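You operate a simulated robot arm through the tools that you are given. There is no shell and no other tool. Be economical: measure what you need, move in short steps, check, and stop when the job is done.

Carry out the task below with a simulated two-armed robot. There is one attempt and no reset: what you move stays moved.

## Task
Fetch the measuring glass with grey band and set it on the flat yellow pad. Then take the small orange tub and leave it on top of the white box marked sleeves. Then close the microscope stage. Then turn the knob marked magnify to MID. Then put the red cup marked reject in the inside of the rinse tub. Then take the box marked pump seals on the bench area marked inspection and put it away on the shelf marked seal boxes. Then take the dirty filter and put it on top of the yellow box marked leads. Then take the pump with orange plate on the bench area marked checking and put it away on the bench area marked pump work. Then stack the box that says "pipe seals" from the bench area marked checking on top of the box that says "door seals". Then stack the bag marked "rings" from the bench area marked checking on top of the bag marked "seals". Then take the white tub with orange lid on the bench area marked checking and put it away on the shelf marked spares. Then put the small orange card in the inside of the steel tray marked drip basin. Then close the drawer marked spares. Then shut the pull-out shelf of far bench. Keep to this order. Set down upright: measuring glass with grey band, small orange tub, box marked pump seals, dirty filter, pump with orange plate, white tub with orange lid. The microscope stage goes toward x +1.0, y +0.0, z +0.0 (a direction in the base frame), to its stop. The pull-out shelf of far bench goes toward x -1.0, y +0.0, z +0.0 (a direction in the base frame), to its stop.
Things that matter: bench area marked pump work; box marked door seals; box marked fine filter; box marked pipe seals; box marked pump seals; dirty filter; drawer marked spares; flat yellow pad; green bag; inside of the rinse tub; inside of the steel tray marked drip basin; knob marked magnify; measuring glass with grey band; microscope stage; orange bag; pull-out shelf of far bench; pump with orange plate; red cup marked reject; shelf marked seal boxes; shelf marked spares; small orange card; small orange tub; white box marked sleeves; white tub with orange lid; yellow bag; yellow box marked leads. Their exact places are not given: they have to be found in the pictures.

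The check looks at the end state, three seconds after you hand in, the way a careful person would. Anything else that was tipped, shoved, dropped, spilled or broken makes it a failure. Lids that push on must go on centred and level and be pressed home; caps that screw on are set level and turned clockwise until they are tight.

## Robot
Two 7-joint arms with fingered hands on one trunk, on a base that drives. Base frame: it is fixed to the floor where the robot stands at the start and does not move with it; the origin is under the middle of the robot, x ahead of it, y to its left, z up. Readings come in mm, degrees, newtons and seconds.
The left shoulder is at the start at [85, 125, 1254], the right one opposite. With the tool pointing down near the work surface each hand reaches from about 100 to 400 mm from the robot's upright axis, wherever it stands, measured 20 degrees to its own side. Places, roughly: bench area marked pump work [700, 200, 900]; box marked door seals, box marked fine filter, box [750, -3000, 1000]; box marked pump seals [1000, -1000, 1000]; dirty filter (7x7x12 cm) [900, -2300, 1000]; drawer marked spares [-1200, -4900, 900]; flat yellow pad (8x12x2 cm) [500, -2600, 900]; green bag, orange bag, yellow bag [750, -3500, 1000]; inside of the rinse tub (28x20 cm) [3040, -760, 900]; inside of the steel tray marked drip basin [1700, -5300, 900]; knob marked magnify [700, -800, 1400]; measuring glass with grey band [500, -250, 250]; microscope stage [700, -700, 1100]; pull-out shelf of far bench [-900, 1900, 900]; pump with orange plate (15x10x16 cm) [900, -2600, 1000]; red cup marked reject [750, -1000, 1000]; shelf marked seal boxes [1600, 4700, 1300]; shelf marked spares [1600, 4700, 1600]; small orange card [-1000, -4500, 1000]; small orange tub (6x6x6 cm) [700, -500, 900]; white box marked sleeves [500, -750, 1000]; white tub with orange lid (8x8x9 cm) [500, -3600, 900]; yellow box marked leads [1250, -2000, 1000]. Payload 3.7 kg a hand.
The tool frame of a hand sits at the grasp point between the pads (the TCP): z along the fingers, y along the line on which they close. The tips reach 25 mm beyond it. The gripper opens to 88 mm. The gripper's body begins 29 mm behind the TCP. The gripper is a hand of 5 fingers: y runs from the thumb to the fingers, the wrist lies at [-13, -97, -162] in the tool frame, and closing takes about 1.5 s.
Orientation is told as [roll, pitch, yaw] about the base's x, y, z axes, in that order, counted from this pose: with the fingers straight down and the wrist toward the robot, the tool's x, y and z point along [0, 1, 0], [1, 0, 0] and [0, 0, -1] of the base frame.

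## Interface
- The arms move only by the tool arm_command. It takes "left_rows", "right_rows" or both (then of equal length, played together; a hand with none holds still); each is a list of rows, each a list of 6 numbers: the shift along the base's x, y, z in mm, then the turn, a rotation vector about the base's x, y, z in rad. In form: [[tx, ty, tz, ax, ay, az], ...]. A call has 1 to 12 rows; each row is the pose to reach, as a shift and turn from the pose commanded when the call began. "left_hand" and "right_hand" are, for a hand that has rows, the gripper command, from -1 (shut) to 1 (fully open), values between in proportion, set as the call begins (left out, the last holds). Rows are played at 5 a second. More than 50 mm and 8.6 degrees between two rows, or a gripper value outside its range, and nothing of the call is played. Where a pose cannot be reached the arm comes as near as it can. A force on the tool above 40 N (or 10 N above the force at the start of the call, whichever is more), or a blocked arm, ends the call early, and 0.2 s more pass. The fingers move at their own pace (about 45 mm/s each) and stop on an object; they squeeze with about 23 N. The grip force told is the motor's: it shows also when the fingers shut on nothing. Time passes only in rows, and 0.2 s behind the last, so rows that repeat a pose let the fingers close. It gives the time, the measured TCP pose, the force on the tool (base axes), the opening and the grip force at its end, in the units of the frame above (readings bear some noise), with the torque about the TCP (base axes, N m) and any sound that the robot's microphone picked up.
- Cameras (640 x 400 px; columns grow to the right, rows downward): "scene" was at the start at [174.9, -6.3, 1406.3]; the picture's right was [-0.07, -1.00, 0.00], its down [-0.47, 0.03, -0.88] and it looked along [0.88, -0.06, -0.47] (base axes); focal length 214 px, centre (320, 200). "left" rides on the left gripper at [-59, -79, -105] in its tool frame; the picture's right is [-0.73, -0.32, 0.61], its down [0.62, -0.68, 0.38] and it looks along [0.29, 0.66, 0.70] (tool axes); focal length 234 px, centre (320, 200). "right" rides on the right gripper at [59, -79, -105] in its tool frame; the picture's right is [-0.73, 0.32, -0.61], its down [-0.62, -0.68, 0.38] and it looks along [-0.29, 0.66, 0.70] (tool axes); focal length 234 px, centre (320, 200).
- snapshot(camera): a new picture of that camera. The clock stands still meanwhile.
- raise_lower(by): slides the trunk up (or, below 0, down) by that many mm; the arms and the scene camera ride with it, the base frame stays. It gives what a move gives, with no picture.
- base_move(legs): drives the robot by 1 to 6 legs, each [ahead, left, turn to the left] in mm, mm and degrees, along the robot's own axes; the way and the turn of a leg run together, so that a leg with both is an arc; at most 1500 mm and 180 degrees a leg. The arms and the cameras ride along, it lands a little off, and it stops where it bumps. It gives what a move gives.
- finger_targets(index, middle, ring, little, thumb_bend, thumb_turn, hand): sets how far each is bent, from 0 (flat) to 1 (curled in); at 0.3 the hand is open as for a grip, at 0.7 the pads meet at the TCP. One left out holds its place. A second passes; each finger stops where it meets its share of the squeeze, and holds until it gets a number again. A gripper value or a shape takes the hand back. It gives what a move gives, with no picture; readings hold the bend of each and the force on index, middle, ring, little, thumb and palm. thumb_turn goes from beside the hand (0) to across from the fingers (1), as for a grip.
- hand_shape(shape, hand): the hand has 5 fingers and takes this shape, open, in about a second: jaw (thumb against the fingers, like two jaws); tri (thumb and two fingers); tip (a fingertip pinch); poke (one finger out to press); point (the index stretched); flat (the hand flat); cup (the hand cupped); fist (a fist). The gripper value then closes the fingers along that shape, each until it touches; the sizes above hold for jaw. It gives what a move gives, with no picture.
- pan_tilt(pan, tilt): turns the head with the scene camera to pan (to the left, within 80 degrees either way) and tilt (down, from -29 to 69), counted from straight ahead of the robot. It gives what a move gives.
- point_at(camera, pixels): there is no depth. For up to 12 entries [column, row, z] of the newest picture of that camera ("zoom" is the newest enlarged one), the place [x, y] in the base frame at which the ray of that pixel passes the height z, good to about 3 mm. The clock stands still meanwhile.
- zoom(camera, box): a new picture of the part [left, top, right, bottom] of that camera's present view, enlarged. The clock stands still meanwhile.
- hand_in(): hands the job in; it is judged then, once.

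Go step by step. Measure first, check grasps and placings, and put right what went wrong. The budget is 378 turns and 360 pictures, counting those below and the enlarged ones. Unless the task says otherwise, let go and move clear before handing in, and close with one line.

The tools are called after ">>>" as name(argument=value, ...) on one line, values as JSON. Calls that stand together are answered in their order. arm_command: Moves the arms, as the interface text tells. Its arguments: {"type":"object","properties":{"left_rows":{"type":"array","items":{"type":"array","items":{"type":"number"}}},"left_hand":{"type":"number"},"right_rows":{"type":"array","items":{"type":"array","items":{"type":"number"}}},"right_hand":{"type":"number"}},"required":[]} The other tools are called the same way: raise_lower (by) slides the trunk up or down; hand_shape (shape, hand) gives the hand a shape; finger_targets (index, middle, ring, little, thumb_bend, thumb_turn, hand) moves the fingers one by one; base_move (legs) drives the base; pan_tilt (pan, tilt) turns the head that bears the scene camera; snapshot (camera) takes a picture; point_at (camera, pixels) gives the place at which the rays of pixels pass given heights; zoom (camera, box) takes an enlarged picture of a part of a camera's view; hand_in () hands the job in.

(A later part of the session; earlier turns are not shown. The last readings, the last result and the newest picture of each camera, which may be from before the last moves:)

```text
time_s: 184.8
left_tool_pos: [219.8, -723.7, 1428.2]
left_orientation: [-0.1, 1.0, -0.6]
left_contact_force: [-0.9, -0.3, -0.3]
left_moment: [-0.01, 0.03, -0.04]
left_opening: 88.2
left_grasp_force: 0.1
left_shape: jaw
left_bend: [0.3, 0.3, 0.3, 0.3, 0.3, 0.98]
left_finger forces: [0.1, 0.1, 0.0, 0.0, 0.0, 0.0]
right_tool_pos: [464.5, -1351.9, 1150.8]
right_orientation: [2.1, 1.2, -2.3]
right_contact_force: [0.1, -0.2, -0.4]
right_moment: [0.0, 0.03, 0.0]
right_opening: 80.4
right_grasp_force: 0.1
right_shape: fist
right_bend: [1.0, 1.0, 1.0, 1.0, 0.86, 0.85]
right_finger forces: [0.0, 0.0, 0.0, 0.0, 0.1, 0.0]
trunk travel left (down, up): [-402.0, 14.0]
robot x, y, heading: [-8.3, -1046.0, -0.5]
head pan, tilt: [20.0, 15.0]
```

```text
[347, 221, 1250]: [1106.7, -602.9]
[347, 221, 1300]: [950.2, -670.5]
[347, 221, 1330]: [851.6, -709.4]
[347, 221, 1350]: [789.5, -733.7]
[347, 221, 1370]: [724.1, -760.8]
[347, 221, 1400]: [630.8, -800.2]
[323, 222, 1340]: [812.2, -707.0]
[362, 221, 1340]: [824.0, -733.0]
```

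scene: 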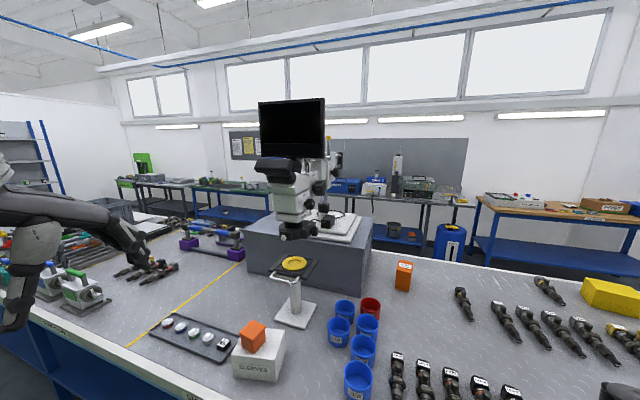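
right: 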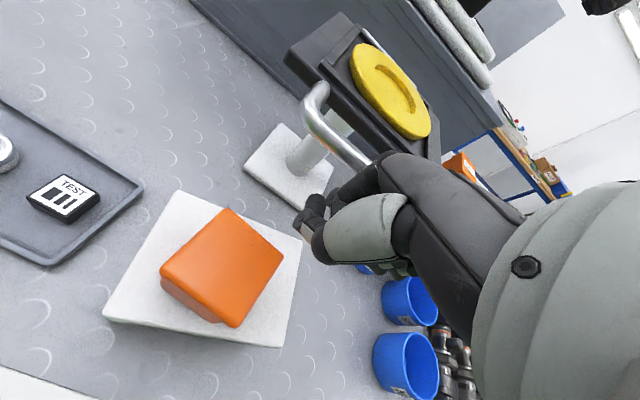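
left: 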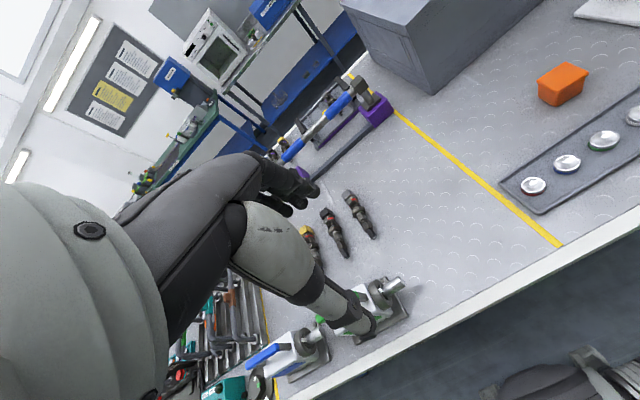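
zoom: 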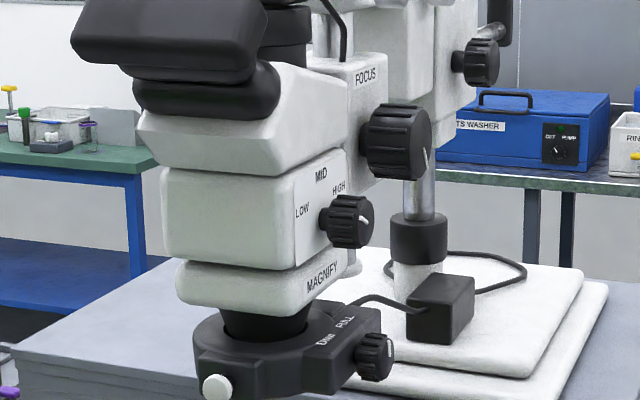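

The knob triangulates to about [749, -753, 1363], roughly 35 mm wide. I prepare the right hand: three-finger shape, raised and rolled so the fingers point left (+y).

>>> hand_shape(hand="right", shape="tri")

>>> arm_command(right_rows=[[0, 0, 20, 0.14, 0, 0], [0, 0, 40, 0.28, 0, 0], [0, 0, 60, 0.42, 0, 0], [0, 0, 80, 0.56, 0, 0], [0, 0, 100, 0.7, 0, 0], [0, 0, 120, 0.84, 0, 0], [0, 0, 140, 0.98, 0, 0], [0, 0, 160, 1.12, 0, 0], [0, 0, 180, 1.26, 0, 0], [0, 0, 200, 1.4, 0, 0], [0, 0, 212, 1.535, 0, 0]])

>>> base_move(legs=[[30, 0, 20]])

>>> snapshot(camera="right")

>>> snapshot(camera="scene")

```text
time_s: 185.7
left_tool_pos: [220.2, -723.3, 1430.1]
left_orientation: [0.0, 1.2, -0.6]
left_contact_force: [-0.3, -0.3, 0.1]
left_moment: [-0.02, -0.02, -0.02]
left_opening: 87.8
left_grasp_force: 0.1
left_shape: jaw
left_bend: [0.3, 0.3, 0.3, 0.3, 0.3, 0.98]
left_finger forces: [0.1, 0.0, 0.0, 0.0, 0.0, 0.0]
right_tool_pos: [464.8, -1351.5, 1150.4]
right_orientation: [2.1, 1.2, -2.3]
right_contact_force: [-0.6, 0.4, -1.1]
right_moment: [0.0, 0.01, 0.0]
right_opening: 87.5
right_grasp_force: 0.0
right_shape: tri
right_bend: [0.3, 0.3, 0.99, 0.99, 0.3, 0.97]
right_finger forces: [0.1, 0.0, 0.0, 0.0, 0.0, 0.0]
trunk travel left (down, up): [-402.0, 14.0]
robot x, y, heading: [-9.1, -1042.2, -0.4]
head pan, tilt: [20.0, 15.0]
```

```text
time_s: 188.1
left_tool_pos: [221.2, -723.2, 1428.9]
left_orientation: [-0.1, 1.1, -0.5]
left_contact_force: [0.3, 0.1, 0.0]
left_moment: [0.01, 0.02, -0.01]
left_opening: 87.9
left_grasp_force: 0.1
left_shape: jaw
left_bend: [0.3, 0.3, 0.3, 0.3, 0.3, 0.98]
left_finger forces: [0.0, 0.0, 0.0, 0.0, 0.2, 0.1]
right_tool_pos: [464.9, -1353.0, 1362.7]
right_orientation: [90.3, 2.4, 1.2]
right_contact_force: [-0.1, 0.0, -0.7]
right_moment: [-0.01, 0.03, 0.0]
right_opening: 87.7
right_grasp_force: 0.0
right_shape: tri
right_bend: [0.3, 0.3, 0.99, 0.99, 0.3, 0.97]
right_finger forces: [0.0, 0.0, 0.0, 0.1, 0.1, 0.0]
trunk travel left (down, up): [-402.0, 14.0]
robot x, y, heading: [-8.8, -1042.8, -0.4]
head pan, tilt: [20.0, 15.0]
```

```text
time_s: 189.6
left_tool_pos: [127.3, -658.0, 1429.6]
left_orientation: [-0.2, 1.1, 19.2]
left_contact_force: [0.2, 0.3, 0.5]
left_moment: [0.02, 0.01, 0.02]
left_opening: 88.0
left_grasp_force: 0.0
left_shape: jaw
left_bend: [0.3, 0.3, 0.3, 0.3, 0.3, 0.98]
left_finger forces: [0.0, 0.0, 0.0, 0.0, 0.0, 0.0]
right_tool_pos: [570.9, -1166.7, 1362.7]
right_orientation: [90.0, 2.2, 21.0]
right_contact_force: [-0.3, -0.6, 0.8]
right_moment: [-0.06, 0.01, 0.02]
right_opening: 88.0
right_grasp_force: 0.0
right_shape: tri
right_bend: [0.3, 0.3, 0.99, 0.99, 0.3, 0.97]
right_finger forces: [0.0, 0.0, 0.0, 0.0, 0.0, 0.0]
trunk travel left (down, up): [-402.0, 14.0]
robot x, y, heading: [19.5, -1036.9, 19.4]
head pan, tilt: [20.0, 15.0]
```

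```text
277 pictures are left
```

right: 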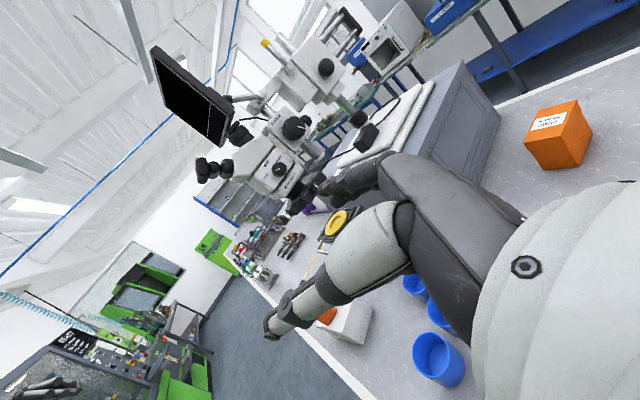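

```text
276 pictures are left
```

scene: 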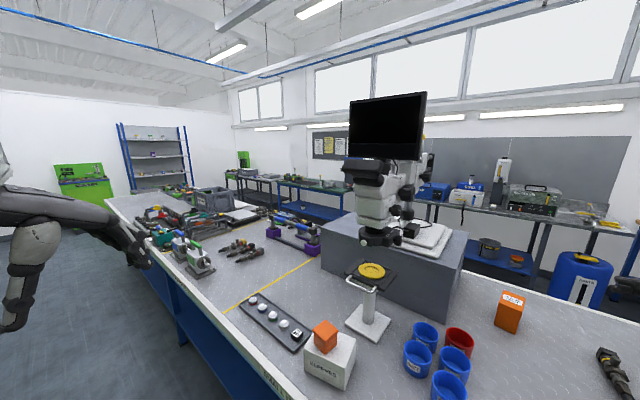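

>>> arm_command(right_rows=[[30, 35, 0, 0, 0, -0.06], [60, 70, 0, 0, 0, -0.12], [90, 105, 0, 0, 0, -0.18], [120, 140, 0, 0, 0, -0.24], [150, 175, 0, 0, 0, -0.3], [178, 210, 0, 0, 0, -0.36], [178, 240, 0, 0, 0, -0.36]])

>>> snapshot(camera="right")

>>> zoom(camera="scene", box=[320, 120, 480, 240])

```text
time_s: 191.2
left_tool_pos: [126.8, -658.8, 1429.5]
left_orientation: [-0.1, 1.1, 19.1]
left_contact_force: [-0.6, -0.6, 0.2]
left_moment: [-0.01, 0.02, 0.02]
left_opening: 87.9
left_grasp_force: 0.2
left_shape: jaw
left_bend: [0.3, 0.3, 0.3, 0.3, 0.3, 0.98]
left_finger forces: [0.0, 0.1, 0.1, 0.0, 0.0, 0.0]
right_tool_pos: [747.0, -925.4, 1364.4]
right_orientation: [90.1, 2.3, 0.3]
right_contact_force: [0.0, 0.7, 0.6]
right_moment: [-0.03, 0.01, -0.03]
right_opening: 87.8
right_grasp_force: 0.1
right_shape: tri
right_bend: [0.3, 0.3, 0.99, 0.99, 0.3, 0.97]
right_finger forces: [0.1, 0.0, 0.0, 0.0, 0.1, 0.0]
trunk travel left (down, up): [-402.0, 14.0]
robot x, y, heading: [23.1, -1038.4, 19.1]
head pan, tilt: [20.0, 15.0]
```

```text
275 pictures are left
```

right: 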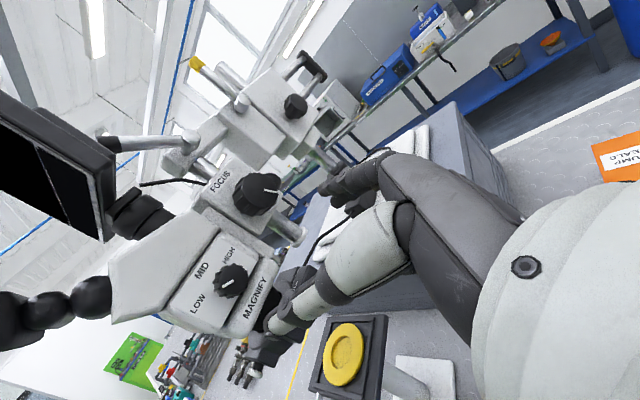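

```text
3.33 times, centred on (400, 180) of scene
```

zoom: 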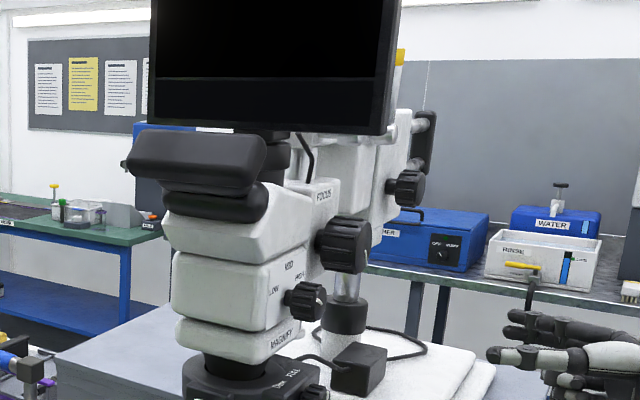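

The wrist view confirms the knob axis near x 745, z 1366. I advance to just short of it and look.

>>> arm_command(right_rows=[[-2, 40, 0, 0, 0, 0], [-2, 75, 0, 0, 0, 0], [-2, 100, 0, 0, 0, 0]])

>>> snapshot(camera="right")

>>> zoom(camera="scene", box=[320, 120, 480, 240])

```text
time_s: 192.0
left_tool_pos: [126.6, -658.3, 1430.4]
left_orientation: [-0.1, 1.2, 19.2]
left_contact_force: [0.4, 0.5, 0.6]
left_moment: [0.0, -0.01, -0.03]
left_opening: 87.9
left_grasp_force: 0.1
left_shape: jaw
left_bend: [0.3, 0.3, 0.3, 0.3, 0.3, 0.98]
left_finger forces: [0.0, 0.1, 0.1, 0.1, 0.0, 0.1]
right_tool_pos: [746.2, -825.7, 1362.8]
right_orientation: [90.2, 2.2, 0.5]
right_contact_force: [0.1, 0.2, -0.3]
right_moment: [0.0, -0.01, 0.01]
right_opening: 88.0
right_grasp_force: 0.1
right_shape: tri
right_bend: [0.3, 0.3, 0.99, 0.99, 0.3, 0.97]
right_finger forces: [0.0, 0.0, 0.0, 0.1, 0.0, 0.0]
trunk travel left (down, up): [-402.0, 14.0]
robot x, y, heading: [18.2, -1041.1, 19.4]
head pan, tilt: [20.0, 15.0]
```

```text
273 pictures are left
```

right: 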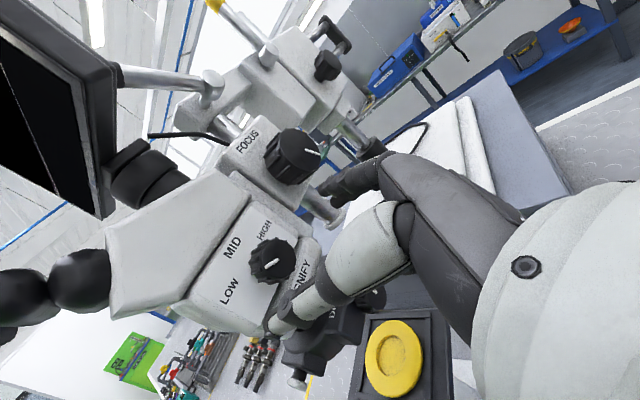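

```text
3.33 times, centred on (400, 180) of scene
```

zoom: 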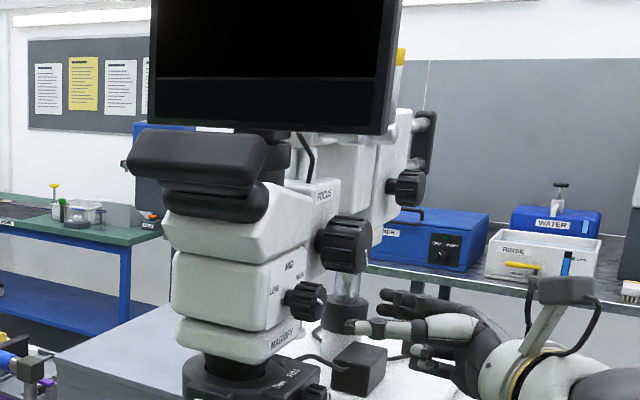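

>>> arm_command(right_rows=[[-4, 0, 1, 0, -0.038, 0], [-4, 10, 1, 0, -0.038, 0], [-4, 20, 1, 0, -0.038, 0], [-4, 35, 1, 0, -0.038, 0], [-4, 48, 1, 0, -0.038, 0]], right_hand=0.35)

>>> snapshot(camera="right")

>>> zoom(camera="scene", box=[340, 150, 440, 220])

```text
time_s: 193.2
left_tool_pos: [128.3, -658.9, 1430.3]
left_orientation: [-0.1, 1.0, 19.2]
left_contact_force: [-0.4, 0.4, 0.7]
left_moment: [-0.01, -0.03, -0.02]
left_opening: 87.8
left_grasp_force: 0.1
left_shape: jaw
left_bend: [0.3, 0.3, 0.3, 0.3, 0.3, 0.98]
left_finger forces: [0.0, 0.1, 0.0, 0.0, 0.0, 0.0]
right_tool_pos: [743.2, -778.2, 1364.3]
right_orientation: [90.1, 0.2, 0.3]
right_contact_force: [0.1, 0.3, -0.4]
right_moment: [-0.01, -0.03, 0.03]
right_opening: 59.8
right_grasp_force: 0.1
right_shape: tri
right_bend: [0.73, 0.38, 0.99, 0.99, 0.6, 0.99]
right_finger forces: [0.1, 0.0, 0.0, 0.1, 0.1, 0.0]
trunk travel left (down, up): [-402.0, 14.0]
robot x, y, heading: [16.6, -1038.9, 19.1]
head pan, tilt: [20.0, 15.0]
```

```text
271 pictures are left
```

right: 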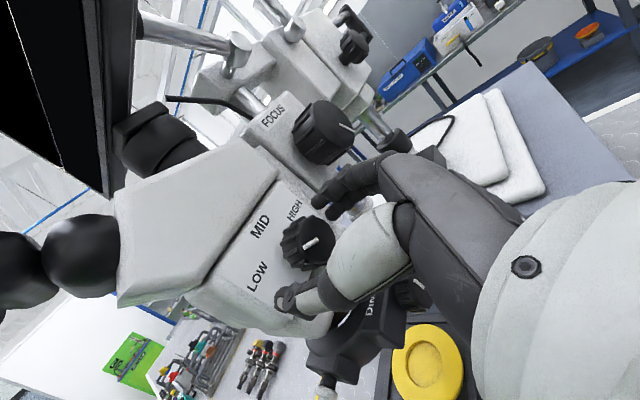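

```text
5.71 times, centred on (390, 185) of scene
```

zoom: 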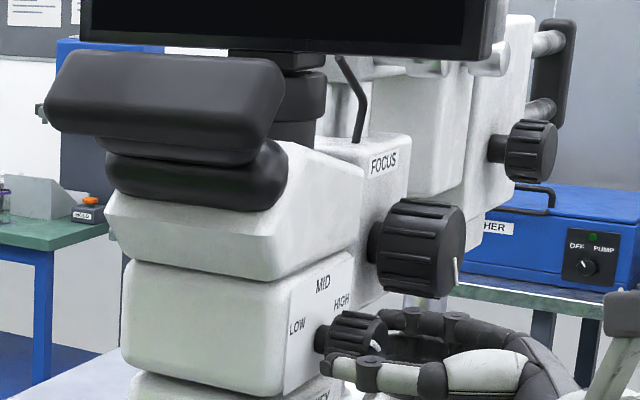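

>>> arm_command(right_rows=[[0, 8, 0, 0, 0, 0], [0, 14, 0, 0, 0, 0]])

>>> arm_command(right_rows=[[0, 0, 0, 0, 0, 0], [0, 0, 0, 0, 0, 0], [0, 0, 0, 0, 0, 0], [0, 0, 0, 0, 0, 0], [0, 0, 0, 0, 0, 0], [0, 0, 0, 0, 0, 0]], right_hand=-1)

>>> snapshot(camera="right")

```text
time_s: 193.8
left_tool_pos: [126.6, -659.0, 1430.7]
left_orientation: [0.0, 1.0, 19.3]
left_contact_force: [-0.2, -0.6, 0.1]
left_moment: [0.0, 0.01, 0.0]
left_opening: 88.0
left_grasp_force: 0.1
left_shape: jaw
left_bend: [0.3, 0.3, 0.3, 0.3, 0.3, 0.98]
left_finger forces: [0.1, 0.1, 0.0, 0.1, 0.1, 0.1]
right_tool_pos: [742.2, -764.7, 1363.3]
right_orientation: [90.1, 0.1, 0.4]
right_contact_force: [-1.0, 0.4, 0.8]
right_moment: [0.01, -0.02, -0.02]
right_opening: 59.6
right_grasp_force: 0.1
right_shape: tri
right_bend: [0.73, 0.38, 0.99, 0.99, 0.6, 0.99]
right_finger forces: [0.1, 0.0, 0.0, 0.0, 0.0, 0.0]
trunk travel left (down, up): [-402.0, 14.0]
robot x, y, heading: [21.5, -1038.1, 19.2]
head pan, tilt: [20.0, 15.0]
```

```text
time_s: 195.2
left_tool_pos: [126.4, -659.2, 1429.5]
left_orientation: [-0.2, 1.0, 19.2]
left_contact_force: [-0.9, 0.2, -0.1]
left_moment: [0.04, 0.01, 0.0]
left_opening: 87.7
left_grasp_force: 0.0
left_shape: jaw
left_bend: [0.3, 0.3, 0.3, 0.3, 0.3, 0.98]
left_finger forces: [0.0, 0.0, 0.0, 0.0, 0.0, 0.0]
right_tool_pos: [742.4, -766.2, 1365.2]
right_orientation: [90.1, 0.2, 0.4]
right_contact_force: [0.1, 0.7, 1.3]
right_moment: [0.03, 0.01, -0.02]
right_opening: 25.0
right_grasp_force: 22.7
right_shape: tri
right_bend: [0.74, 0.49, 1.0, 1.0, 0.75, 1.0]
right_finger forces: [9.5, 10.5, 0.0, 0.0, 20.3, 0.1]
trunk travel left (down, up): [-402.0, 14.0]
robot x, y, heading: [16.7, -1034.9, 19.5]
head pan, tilt: [20.0, 15.0]
```

```text
269 pictures are left
```

right: 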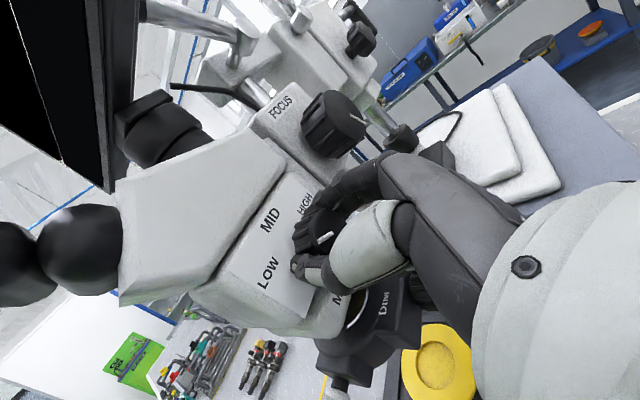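

The knob is gripped squarely (25 mm, balanced forces). I turn +60° about +y in small steps.

>>> arm_command(right_rows=[[0, 0, 0, 0, 0.13, 0], [0, 0, 0, 0, 0.26, 0], [0, 0, 0, 0, 0.39, 0], [0, 0, 0, 0, 0.52, 0]])

>>> snapshot(camera="right")

```text
time_s: 196.2
left_tool_pos: [126.5, -658.0, 1430.9]
left_orientation: [-0.2, 1.0, 19.2]
left_contact_force: [-0.4, 0.2, -0.4]
left_moment: [-0.03, 0.02, -0.04]
left_opening: 88.1
left_grasp_force: 0.1
left_shape: jaw
left_bend: [0.3, 0.3, 0.3, 0.3, 0.3, 0.98]
left_finger forces: [0.0, 0.1, 0.0, 0.0, 0.0, 0.0]
right_tool_pos: [742.8, -764.8, 1364.6]
right_orientation: [90.4, 30.0, 0.4]
right_contact_force: [4.6, 1.9, 6.7]
right_moment: [0.15, -0.04, -0.07]
right_opening: 24.6
right_grasp_force: 22.9
right_shape: tri
right_bend: [0.74, 0.5, 1.0, 1.0, 0.75, 1.0]
right_finger forces: [11.8, 9.3, 0.0, 0.0, 21.4, 0.1]
trunk travel left (down, up): [-402.0, 14.0]
robot x, y, heading: [15.7, -1037.8, 19.4]
head pan, tilt: [20.0, 15.0]
```

```text
268 pictures are left
```

right: 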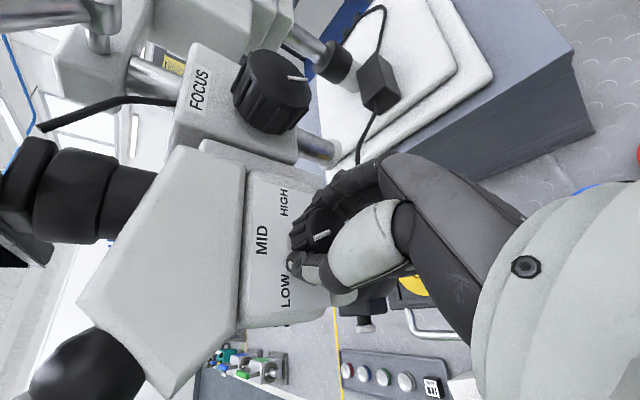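

The knob has turned 30° with the hand; the mark is still about 30° short of MID. I turn the remaining 30°.

>>> arm_command(right_rows=[[0, 0, 0, 0, 0.13, 0], [0, 0, 0, 0, 0.26, 0], [0, 0, 0, 0, 0.39, 0], [0, 0, 0, 0, 0.52, 0]])

>>> zoom(camera="right", box=[200, 140, 392, 300])

```text
time_s: 197.2
left_tool_pos: [127.2, -659.4, 1429.3]
left_orientation: [-0.1, 1.0, 19.2]
left_contact_force: [-0.2, 0.4, -0.5]
left_moment: [0.02, 0.01, 0.01]
left_opening: 87.8
left_grasp_force: 0.0
left_shape: jaw
left_bend: [0.3, 0.3, 0.3, 0.3, 0.3, 0.98]
left_finger forces: [0.0, 0.1, 0.0, 0.0, 0.0, 0.1]
right_tool_pos: [743.2, -766.0, 1364.7]
right_orientation: [90.9, 59.8, 0.8]
right_contact_force: [6.4, 2.1, 10.7]
right_moment: [0.18, -0.08, -0.11]
right_opening: 23.9
right_grasp_force: 23.0
right_shape: tri
right_bend: [0.74, 0.52, 1.0, 1.0, 0.75, 0.97]
right_finger forces: [10.4, 7.5, 0.1, 0.0, 24.4, 0.0]
trunk travel left (down, up): [-402.0, 14.0]
robot x, y, heading: [20.8, -1038.6, 19.4]
head pan, tilt: [20.0, 15.0]
```

```text
2.50 times, centred on (296, 220) of right
```

zoom: 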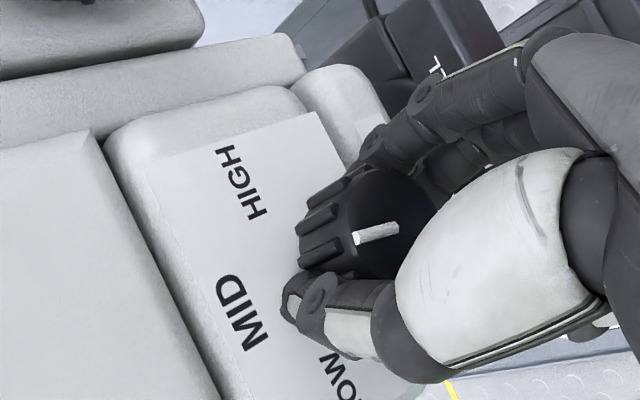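

>>> arm_command(right_rows=[[0, 0, 0, 0, 0, 0], [0, 0, 0, 0, 0, 0], [0, 0, 0, 0, 0, 0], [0, 0, 0, 0, 0, 0]], right_hand=0.5)

>>> arm_command(right_rows=[[0, -20, 0, 0, 0, 0], [0, -50, 0, 0, 0, 0], [0, -95, 0, 0, 0, 0]])

>>> zoom(camera="right", box=[200, 140, 392, 300])

>>> zoom(camera="scene", box=[360, 160, 440, 220])

```text
time_s: 198.2
left_tool_pos: [128.0, -659.7, 1430.7]
left_orientation: [-0.1, 1.0, 19.2]
left_contact_force: [-0.2, 0.0, -0.4]
left_moment: [0.04, 0.02, 0.05]
left_opening: 88.1
left_grasp_force: 0.0
left_shape: jaw
left_bend: [0.3, 0.3, 0.3, 0.3, 0.3, 0.98]
left_finger forces: [0.0, 0.0, 0.1, 0.0, 0.0, 0.0]
right_tool_pos: [741.5, -764.8, 1363.5]
right_orientation: [90.7, 59.6, 0.7]
right_contact_force: [-0.5, 1.4, 0.1]
right_moment: [0.02, -0.01, -0.02]
right_opening: 65.8
right_grasp_force: 0.1
right_shape: tri
right_bend: [0.27, 0.36, 0.99, 0.99, 0.54, 0.99]
right_finger forces: [0.0, 0.0, 0.0, 0.1, 0.1, 0.1]
trunk travel left (down, up): [-402.0, 14.0]
robot x, y, heading: [17.6, -1039.7, 19.2]
head pan, tilt: [20.0, 15.0]
```

```text
time_s: 199.0
left_tool_pos: [127.3, -662.4, 1430.8]
left_orientation: [0.0, 1.0, 19.2]
left_contact_force: [0.0, 0.0, 0.1]
left_moment: [0.05, 0.02, 0.02]
left_opening: 87.9
left_grasp_force: 0.1
left_shape: jaw
left_bend: [0.3, 0.3, 0.3, 0.3, 0.3, 0.98]
left_finger forces: [0.1, 0.0, 0.1, 0.0, 0.0, 0.1]
right_tool_pos: [742.2, -862.5, 1362.9]
right_orientation: [91.0, 59.7, 0.9]
right_contact_force: [-0.4, 0.7, 0.6]
right_moment: [-0.02, 0.02, 0.02]
right_opening: 65.7
right_grasp_force: 0.0
right_shape: tri
right_bend: [0.27, 0.36, 0.99, 0.99, 0.54, 0.99]
right_finger forces: [0.0, 0.0, 0.0, 0.0, 0.1, 0.0]
trunk travel left (down, up): [-402.0, 14.0]
robot x, y, heading: [19.5, -1037.4, 19.5]
head pan, tilt: [20.0, 15.0]
```

```text
2.50 times, centred on (296, 220) of right
```

zoom: 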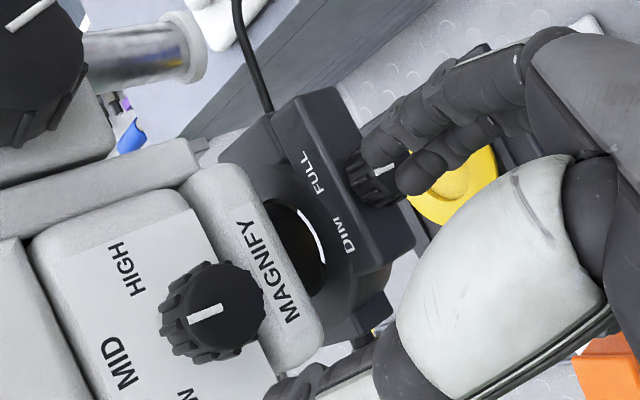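

```text
6.67 times, centred on (400, 190) of scene
```

zoom: 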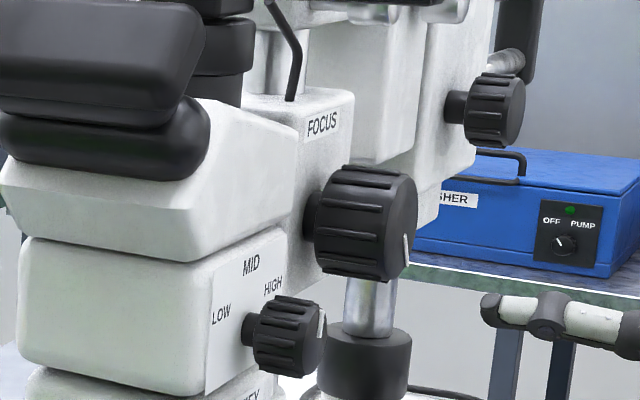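

>>> zoom(camera="right", box=[232, 240, 296, 290])

```text
8.00 times, centred on (264, 265) of right
```

zoom: 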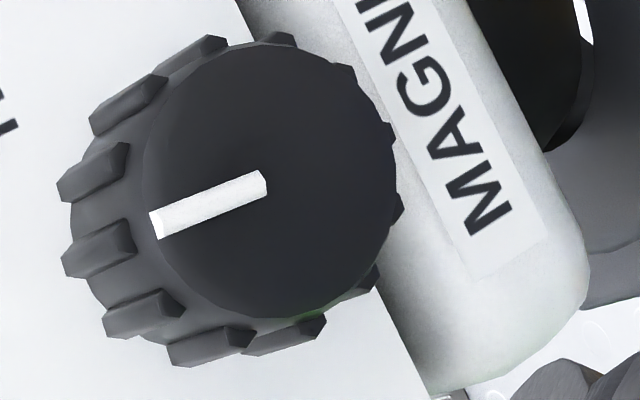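

The mark is about 9° past MID. I re-grip and turn it back by 9°.

>>> arm_command(right_rows=[[0, 45, 0, 0, 0, 0], [0, 78, 0, 0, 0, 0], [0, 96, 1, 0, 0, 0]])

>>> arm_command(right_rows=[[0, 0, 0, 0, 0, 0], [0, 0, 0, 0, 0, 0], [0, 0, 0, 0, 0, 0], [0, 0, 0, 0, 0, 0], [0, 0, 0, 0, 0, 0], [0, 0, 0, 0, 0, 0]], right_hand=-1)

>>> arm_command(right_rows=[[0, 0, 0, 0, -0.08, 0], [0, 0, 0, 0, -0.165, 0], [0, 0, 0, 0, -0.165, 0]])

>>> arm_command(right_rows=[[0, 0, 0, 0, 0, 0], [0, 0, 0, 0, 0, 0], [0, 0, 0, 0, 0, 0], [0, 0, 0, 0, 0, 0]], right_hand=0.5)

>>> arm_command(right_rows=[[0, -20, 0, 0, 0, 0], [0, -50, 0, 0, 0, 0], [0, -95, 0, 0, 0, 0]])

>>> zoom(camera="right", box=[200, 140, 392, 300])

```text
time_s: 199.8
left_tool_pos: [127.6, -658.1, 1429.1]
left_orientation: [0.0, 1.1, 19.1]
left_contact_force: [-0.4, -0.4, 0.5]
left_moment: [-0.02, -0.03, 0.0]
left_opening: 87.9
left_grasp_force: 0.1
left_shape: jaw
left_bend: [0.3, 0.3, 0.3, 0.3, 0.3, 0.98]
left_finger forces: [0.0, 0.1, 0.0, 0.0, 0.1, 0.0]
right_tool_pos: [742.4, -763.5, 1363.3]
right_orientation: [90.6, 59.7, 0.6]
right_contact_force: [-0.5, -0.6, 0.6]
right_moment: [0.0, -0.03, -0.01]
right_opening: 65.9
right_grasp_force: 0.1
right_shape: tri
right_bend: [0.27, 0.36, 0.99, 0.99, 0.54, 0.99]
right_finger forces: [0.0, 0.0, 0.1, 0.1, 0.0, 0.1]
trunk travel left (down, up): [-402.0, 14.0]
robot x, y, heading: [19.1, -1036.9, 19.2]
head pan, tilt: [20.0, 15.0]
```

```text
time_s: 201.2
left_tool_pos: [128.4, -659.7, 1428.1]
left_orientation: [-0.1, 1.0, 19.1]
left_contact_force: [0.4, -0.7, -0.1]
left_moment: [-0.01, -0.03, 0.03]
left_opening: 87.9
left_grasp_force: 0.0
left_shape: jaw
left_bend: [0.3, 0.3, 0.3, 0.3, 0.3, 0.98]
left_finger forces: [0.1, 0.0, 0.0, 0.0, 0.0, 0.1]
right_tool_pos: [741.9, -764.1, 1365.3]
right_orientation: [90.8, 59.6, 0.8]
right_contact_force: [-1.2, 0.7, -1.2]
right_moment: [-0.05, 0.02, 0.0]
right_opening: 24.6
right_grasp_force: 23.1
right_shape: tri
right_bend: [0.74, 0.53, 1.0, 1.0, 0.75, 1.0]
right_finger forces: [10.5, 9.3, 0.0, 0.0, 20.5, 0.0]
trunk travel left (down, up): [-402.0, 14.0]
robot x, y, heading: [17.6, -1035.6, 19.2]
head pan, tilt: [20.0, 15.0]
```

```text
time_s: 202.0
left_tool_pos: [127.9, -658.1, 1429.5]
left_orientation: [-0.1, 0.9, 19.2]
left_contact_force: [-0.2, -0.3, -0.2]
left_moment: [0.04, 0.0, 0.03]
left_opening: 87.9
left_grasp_force: 0.0
left_shape: jaw
left_bend: [0.3, 0.3, 0.3, 0.3, 0.3, 0.98]
left_finger forces: [0.0, 0.1, 0.1, 0.0, 0.1, 0.1]
right_tool_pos: [740.9, -763.3, 1364.0]
right_orientation: [90.4, 50.3, 0.6]
right_contact_force: [-2.1, 1.0, -1.8]
right_moment: [-0.05, 0.04, 0.04]
right_opening: 24.6
right_grasp_force: 23.2
right_shape: tri
right_bend: [0.74, 0.53, 1.0, 1.0, 0.75, 1.0]
right_finger forces: [10.6, 10.2, 0.0, 0.0, 20.8, 0.1]
trunk travel left (down, up): [-402.0, 14.0]
robot x, y, heading: [15.6, -1037.9, 19.3]
head pan, tilt: [20.0, 15.0]
```

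```text
time_s: 203.0
left_tool_pos: [127.7, -658.7, 1430.4]
left_orientation: [-0.1, 1.1, 19.3]
left_contact_force: [0.2, 0.4, 0.2]
left_moment: [0.01, 0.02, 0.0]
left_opening: 88.0
left_grasp_force: 0.0
left_shape: jaw
left_bend: [0.3, 0.3, 0.3, 0.3, 0.3, 0.98]
left_finger forces: [0.0, 0.0, 0.0, 0.1, 0.0, 0.0]
right_tool_pos: [743.2, -764.0, 1364.8]
right_orientation: [90.4, 50.3, 0.6]
right_contact_force: [-0.7, -1.1, 0.2]
right_moment: [0.01, 0.02, 0.01]
right_opening: 66.0
right_grasp_force: 0.0
right_shape: tri
right_bend: [0.27, 0.36, 0.99, 0.99, 0.54, 0.99]
right_finger forces: [0.1, 0.1, 0.1, 0.1, 0.2, 0.0]
trunk travel left (down, up): [-402.0, 14.0]
robot x, y, heading: [14.6, -1036.7, 19.3]
head pan, tilt: [20.0, 15.0]
```

```text
time_s: 203.8
left_tool_pos: [127.1, -660.9, 1430.9]
left_orientation: [0.0, 1.1, 19.2]
left_contact_force: [0.8, -0.6, -0.9]
left_moment: [0.02, -0.01, -0.03]
left_opening: 87.9
left_grasp_force: 0.1
left_shape: jaw
left_bend: [0.3, 0.3, 0.3, 0.3, 0.3, 0.98]
left_finger forces: [0.1, 0.0, 0.1, 0.0, 0.0, 0.0]
right_tool_pos: [743.4, -862.0, 1366.6]
right_orientation: [90.7, 50.4, 0.7]
right_contact_force: [-0.3, -0.5, -0.1]
right_moment: [0.0, -0.02, 0.0]
right_opening: 65.8
right_grasp_force: 0.0
right_shape: tri
right_bend: [0.27, 0.36, 0.99, 0.99, 0.54, 0.99]
right_finger forces: [0.1, 0.1, 0.0, 0.0, 0.0, 0.0]
trunk travel left (down, up): [-402.0, 14.0]
robot x, y, heading: [21.7, -1040.2, 19.5]
head pan, tilt: [20.0, 15.0]
```

```text
2.50 times, centred on (296, 220) of right
```

zoom: 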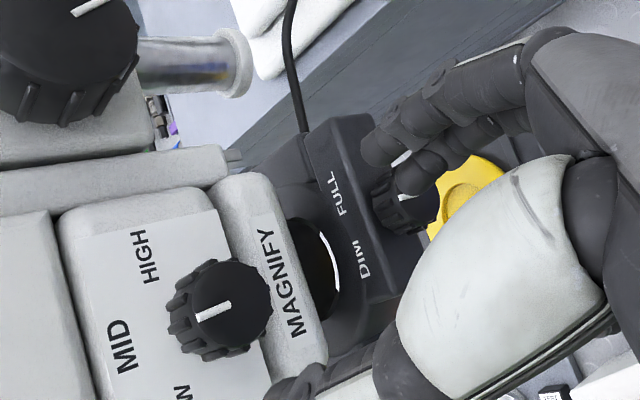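

The mark now stands at MID within about 3°. Next I pull the hand back and return it to fingers-down for the red cup.

>>> arm_command(right_rows=[[-30, -30, 0, 0, -0.125, 0], [-60, -60, 0, 0, -0.25, 0], [-90, -90, 0, 0, -0.375, 0], [-120, -120, 0, 0, -0.5, 0], [-150, -150, 0, 0, -0.625, 0], [-180, -180, 0, 0, -0.75, 0], [-200, -200, 0, 0, -0.877, 0]])

>>> arm_command(right_rows=[[0, 0, -15, -0.14, 0, 0], [0, 0, -30, -0.28, 0, 0], [0, 0, -45, -0.42, 0, 0], [0, 0, -60, -0.56, 0, 0], [0, 0, -75, -0.7, 0, 0], [0, 0, -90, -0.84, 0, 0], [0, 0, -105, -0.98, 0, 0], [0, 0, -120, -1.12, 0, 0], [0, 0, -135, -1.26, 0, 0], [0, 0, -150, -1.4, 0, 0], [0, 0, -165, -1.57, 0, 0]])

>>> base_move(legs=[[0, 0, -19.3]])

>>> hand_shape(hand="right", shape="jaw")

>>> pan_tilt(pan=10, tilt=35)

>>> snapshot(camera="scene")

```text
time_s: 205.4
left_tool_pos: [125.9, -659.7, 1430.0]
left_orientation: [-0.1, 1.0, 19.3]
left_contact_force: [0.6, 0.4, 0.2]
left_moment: [0.01, -0.02, -0.01]
left_opening: 87.9
left_grasp_force: 0.1
left_shape: jaw
left_bend: [0.3, 0.3, 0.3, 0.3, 0.3, 0.98]
left_finger forces: [0.1, 0.0, 0.0, 0.1, 0.1, 0.0]
right_tool_pos: [541.7, -1060.2, 1364.7]
right_orientation: [90.1, -0.2, 0.4]
right_contact_force: [0.1, -0.2, -0.9]
right_moment: [-0.01, -0.01, 0.01]
right_opening: 65.8
right_grasp_force: 0.0
right_shape: tri
right_bend: [0.27, 0.36, 0.99, 0.99, 0.54, 0.99]
right_finger forces: [0.0, 0.0, 0.0, 0.1, 0.0, 0.0]
trunk travel left (down, up): [-402.0, 14.0]
robot x, y, heading: [17.8, -1042.0, 19.2]
head pan, tilt: [20.0, 15.0]
```

```text
refused: row 11 steps farther than a row can; nothing moved
```

```text
time_s: 206.9
left_tool_pos: [245.5, -717.1, 1430.4]
left_orientation: [-0.2, 0.9, 0.1]
left_contact_force: [-0.3, -0.3, 0.7]
left_moment: [-0.01, -0.01, 0.0]
left_opening: 87.9
left_grasp_force: 0.1
left_shape: jaw
left_bend: [0.3, 0.3, 0.3, 0.3, 0.3, 0.98]
left_finger forces: [0.1, 0.0, 0.0, 0.0, 0.0, 0.1]
right_tool_pos: [507.7, -1232.0, 1365.0]
right_orientation: [90.1, 0.0, -18.9]
right_contact_force: [0.5, -0.1, 0.4]
right_moment: [0.01, -0.02, 0.02]
right_opening: 65.8
right_grasp_force: 0.1
right_shape: tri
right_bend: [0.27, 0.36, 0.99, 0.99, 0.54, 0.99]
right_finger forces: [0.0, 0.0, 0.0, 0.0, 0.0, 0.1]
trunk travel left (down, up): [-402.0, 14.0]
robot x, y, heading: [18.8, -1036.0, 0.1]
head pan, tilt: [20.0, 15.0]
```

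```text
time_s: 207.8
left_tool_pos: [247.3, -715.8, 1429.0]
left_orientation: [-0.1, 0.9, 0.0]
left_contact_force: [-0.2, -0.2, -0.7]
left_moment: [0.03, -0.02, 0.01]
left_opening: 88.0
left_grasp_force: 0.1
left_shape: jaw
left_bend: [0.3, 0.3, 0.3, 0.3, 0.3, 0.98]
left_finger forces: [0.1, 0.0, 0.1, 0.0, 0.1, 0.1]
right_tool_pos: [506.8, -1231.7, 1364.6]
right_orientation: [90.1, -0.1, -18.9]
right_contact_force: [0.1, -0.6, -1.3]
right_moment: [0.0, -0.03, 0.01]
right_opening: 87.8
right_grasp_force: 0.1
right_shape: jaw
right_bend: [0.3, 0.3, 0.3, 0.3, 0.3, 0.98]
right_finger forces: [0.0, 0.0, 0.0, 0.0, 0.0, 0.0]
trunk travel left (down, up): [-402.0, 14.0]
robot x, y, heading: [15.9, -1039.4, -0.1]
head pan, tilt: [20.0, 15.0]
```

```text
time_s: 208.6
left_tool_pos: [245.6, -715.8, 1429.3]
left_orientation: [-0.1, 1.0, 0.0]
left_contact_force: [0.5, 0.7, -0.1]
left_moment: [-0.04, 0.04, -0.01]
left_opening: 87.9
left_grasp_force: 0.0
left_shape: jaw
left_bend: [0.3, 0.3, 0.3, 0.3, 0.3, 0.98]
left_finger forces: [0.0, 0.1, 0.1, 0.1, 0.0, 0.1]
right_tool_pos: [506.4, -1231.7, 1364.0]
right_orientation: [90.1, 0.0, -19.0]
right_contact_force: [-0.4, 0.4, 0.3]
right_moment: [-0.01, 0.03, 0.02]
right_opening: 88.0
right_grasp_force: 0.2
right_shape: jaw
right_bend: [0.3, 0.3, 0.3, 0.3, 0.3, 0.98]
right_finger forces: [0.0, 0.0, 0.1, 0.0, 0.1, 0.0]
trunk travel left (down, up): [-402.0, 14.0]
robot x, y, heading: [18.6, -1038.8, 0.2]
head pan, tilt: [10.0, 35.0]
```

```text
262 pictures are left
```

scene: 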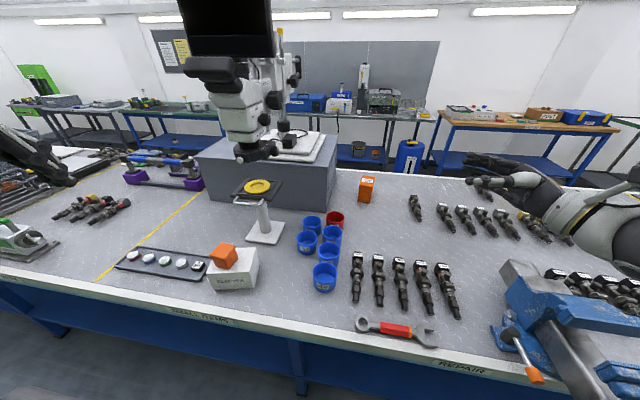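

>>> arm_command(right_rows=[[0, 0, -15, -0.124, 0.043, 0], [0, 0, -30, -0.248, 0.086, 0], [0, 0, -45, -0.372, 0.128, 0], [0, 0, -60, -0.496, 0.171, 0], [0, 0, -75, -0.62, 0.214, 0], [0, 0, -90, -0.744, 0.257, 0], [0, 0, -105, -0.868, 0.3, 0], [0, 0, -120, -0.99, 0.342, 0], [0, 0, -135, -1.114, 0.385, 0], [0, 0, -150, -1.238, 0.428, 0], [0, 0, -165, -1.362, 0.47, 0], [0, 0, -180, -1.485, 0.512, 0]])

>>> arm_command(right_rows=[[0, 40, 0, 0, 0, 0.11], [0, 80, 0, 0, 0, 0.22], [0, 110, 0, 0, 0, 0.33]])

>>> zoom(camera="scene", box=[270, 160, 398, 300])

```text
time_s: 211.2
left_tool_pos: [246.5, -716.4, 1430.6]
left_orientation: [-0.1, 1.1, 0.0]
left_contact_force: [0.2, -0.6, 0.2]
left_moment: [0.01, 0.03, 0.01]
left_opening: 87.8
left_grasp_force: 0.0
left_shape: jaw
left_bend: [0.3, 0.3, 0.3, 0.3, 0.3, 0.98]
left_finger forces: [0.1, 0.0, 0.0, 0.1, 0.0, 0.0]
right_tool_pos: [506.8, -1230.6, 1186.2]
right_orientation: [0.0, 0.2, -19.1]
right_contact_force: [-0.6, -0.3, 0.8]
right_moment: [0.01, 0.01, -0.02]
right_opening: 88.0
right_grasp_force: 0.0
right_shape: jaw
right_bend: [0.3, 0.3, 0.3, 0.3, 0.3, 0.98]
right_finger forces: [0.1, 0.0, 0.0, 0.1, 0.0, 0.0]
trunk travel left (down, up): [-402.0, 14.0]
robot x, y, heading: [17.2, -1040.1, 0.2]
head pan, tilt: [10.0, 35.0]
```

```text
time_s: 212.0
left_tool_pos: [246.0, -715.5, 1430.2]
left_orientation: [-0.2, 1.1, 0.0]
left_contact_force: [0.0, -0.8, 0.0]
left_moment: [-0.03, 0.0, 0.02]
left_opening: 87.9
left_grasp_force: 0.1
left_shape: jaw
left_bend: [0.3, 0.3, 0.3, 0.3, 0.3, 0.98]
left_finger forces: [0.1, 0.0, 0.0, 0.0, 0.0, 0.0]
right_tool_pos: [507.8, -1121.3, 1184.1]
right_orientation: [0.2, 0.1, -0.1]
right_contact_force: [-0.5, 0.8, 0.0]
right_moment: [-0.02, 0.01, 0.0]
right_opening: 87.9
right_grasp_force: 0.0
right_shape: jaw
right_bend: [0.3, 0.3, 0.3, 0.3, 0.3, 0.98]
right_finger forces: [0.1, 0.0, 0.0, 0.1, 0.1, 0.1]
trunk travel left (down, up): [-402.0, 14.0]
robot x, y, heading: [20.4, -1038.8, 0.2]
head pan, tilt: [10.0, 35.0]
```

```text
2.86 times, centred on (334, 230) of scene
```

zoom: 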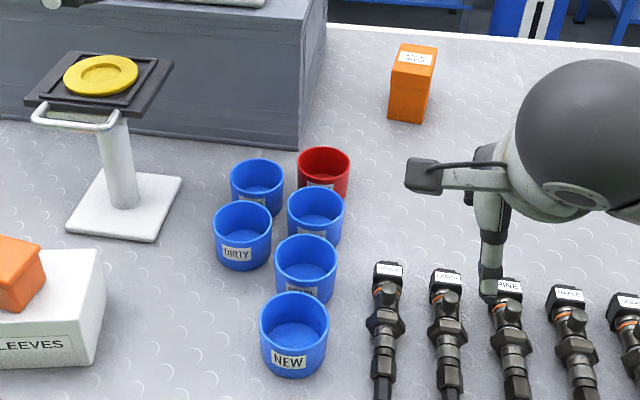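

>>> point_at(camera="zoom", pixels=[[324, 163, 960], [324, 147, 960], [298, 163, 960], [350, 163, 960], [324, 180, 960], [298, 150, 900], [257, 172, 960], [316, 203, 960], [294, 310, 960], [260, 310, 960], [328, 310, 960], [294, 378, 900]])

>>> snapshot(camera="right")

```text
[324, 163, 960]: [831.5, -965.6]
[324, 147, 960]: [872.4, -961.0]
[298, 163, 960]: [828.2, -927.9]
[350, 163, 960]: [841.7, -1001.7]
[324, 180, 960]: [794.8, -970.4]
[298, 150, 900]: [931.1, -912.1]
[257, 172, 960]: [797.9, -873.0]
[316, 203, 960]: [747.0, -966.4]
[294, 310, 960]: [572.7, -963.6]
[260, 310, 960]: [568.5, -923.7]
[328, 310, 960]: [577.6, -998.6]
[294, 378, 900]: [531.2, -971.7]
```

```text
260 pictures are left
```

right: 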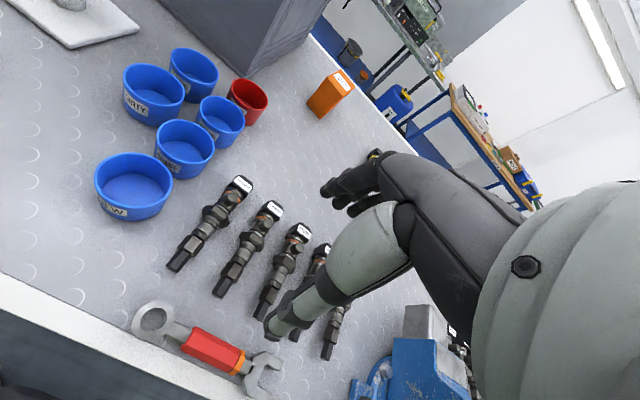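

Red cup centre ≈ [833, -965], 74 mm wide, 60 mm high, with blue cups close on its near and left sides. The left hand, yawed 45° and tilted forward, can pinch its near-right wall. I reposition the base.

>>> base_move(legs=[[0, -210, 0], [70, 0, 0]])

>>> hand_shape(hand="left", shape="tri")

>>> arm_command(left_rows=[[30, 0, -30, 0, 0, 0.1], [60, 0, -60, 0, 0, 0.2], [90, 0, -90, 0, 0, 0.3], [120, 0, -120, 0, 0, 0.4], [150, 0, -140, 0, 0, 0.5], [180, 0, -150, 0, 0, 0.6], [210, 0, -160, 0, 0, 0.7], [240, 0, -170, 0, 0, 0.785]])

>>> raise_lower(by=-130)

```text
time_s: 215.1
left_tool_pos: [317.1, -925.9, 1430.2]
left_orientation: [-0.1, 1.1, 0.0]
left_contact_force: [-0.1, -0.1, -0.2]
left_moment: [0.01, 0.02, 0.02]
left_opening: 87.8
left_grasp_force: 0.1
left_shape: jaw
left_bend: [0.3, 0.3, 0.3, 0.3, 0.3, 0.98]
left_finger forces: [0.1, 0.0, 0.0, 0.1, 0.0, 0.0]
right_tool_pos: [579.0, -1331.3, 1185.0]
right_orientation: [0.1, 0.3, -0.1]
right_contact_force: [-0.6, 0.6, -0.3]
right_moment: [0.02, 0.01, -0.03]
right_opening: 87.9
right_grasp_force: 0.1
right_shape: jaw
right_bend: [0.3, 0.3, 0.3, 0.3, 0.3, 0.98]
right_finger forces: [0.0, 0.0, 0.0, 0.0, 0.0, 0.0]
trunk travel left (down, up): [-402.0, 14.0]
robot x, y, heading: [88.6, -1246.9, 0.2]
head pan, tilt: [10.0, 35.0]
```

```text
time_s: 216.0
left_tool_pos: [316.2, -924.6, 1429.2]
left_orientation: [-0.1, 0.9, 0.0]
left_contact_force: [0.7, 0.1, 0.0]
left_moment: [-0.02, 0.02, 0.03]
left_opening: 87.8
left_grasp_force: 0.0
left_shape: tri
left_bend: [0.3, 0.3, 0.99, 0.99, 0.3, 0.98]
left_finger forces: [0.0, 0.0, 0.0, 0.0, 0.0, 0.0]
right_tool_pos: [575.7, -1331.7, 1183.9]
right_orientation: [0.2, 0.3, -0.1]
right_contact_force: [0.1, 0.3, -0.3]
right_moment: [-0.03, 0.02, 0.0]
right_opening: 88.1
right_grasp_force: 0.0
right_shape: jaw
right_bend: [0.3, 0.3, 0.3, 0.3, 0.3, 0.98]
right_finger forces: [0.0, 0.0, 0.0, 0.0, 0.0, 0.0]
trunk travel left (down, up): [-402.0, 14.0]
robot x, y, heading: [88.5, -1253.4, -0.1]
head pan, tilt: [10.0, 35.0]
```

```text
time_s: 217.8
left_tool_pos: [558.6, -924.5, 1259.7]
left_orientation: [0.0, 1.0, 45.1]
left_contact_force: [-0.3, 0.4, -0.7]
left_moment: [0.01, 0.01, -0.03]
left_opening: 87.9
left_grasp_force: 0.1
left_shape: tri
left_bend: [0.3, 0.3, 0.99, 0.99, 0.3, 0.98]
left_finger forces: [0.0, 0.1, 0.0, 0.0, 0.1, 0.0]
left hand out of reach, approached as far as the arm can: row 1, 2, 3, 4
right_tool_pos: [577.4, -1330.2, 1184.9]
right_orientation: [0.1, 0.1, -0.2]
right_contact_force: [0.4, 0.3, 1.0]
right_moment: [-0.02, -0.02, 0.01]
right_opening: 87.9
right_grasp_force: 0.1
right_shape: jaw
right_bend: [0.3, 0.3, 0.3, 0.3, 0.3, 0.98]
right_finger forces: [0.0, 0.1, 0.0, 0.0, 0.1, 0.0]
trunk travel left (down, up): [-402.0, 14.0]
robot x, y, heading: [86.6, -1246.9, 0.2]
head pan, tilt: [10.0, 35.0]
```

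```text
time_s: 219.3
left_tool_pos: [555.6, -926.6, 1131.3]
left_orientation: [-0.1, 0.9, 45.0]
left_contact_force: [-0.4, -0.7, 0.3]
left_moment: [-0.01, 0.0, 0.0]
left_opening: 87.8
left_grasp_force: 0.1
left_shape: tri
left_bend: [0.3, 0.3, 0.99, 0.99, 0.3, 0.98]
left_finger forces: [0.0, 0.0, 0.0, 0.0, 0.0, 0.1]
right_tool_pos: [575.4, -1330.9, 1056.2]
right_orientation: [0.1, 0.0, -0.1]
right_contact_force: [-0.9, 0.9, -0.1]
right_moment: [0.04, 0.0, 0.0]
right_opening: 88.0
right_grasp_force: 0.1
right_shape: jaw
right_bend: [0.3, 0.3, 0.3, 0.3, 0.3, 0.98]
right_finger forces: [0.0, 0.0, 0.0, 0.0, 0.0, 0.1]
trunk travel left (down, up): [-272.0, 144.0]
robot x, y, heading: [88.8, -1250.3, 0.1]
head pan, tilt: [10.0, 35.0]
```

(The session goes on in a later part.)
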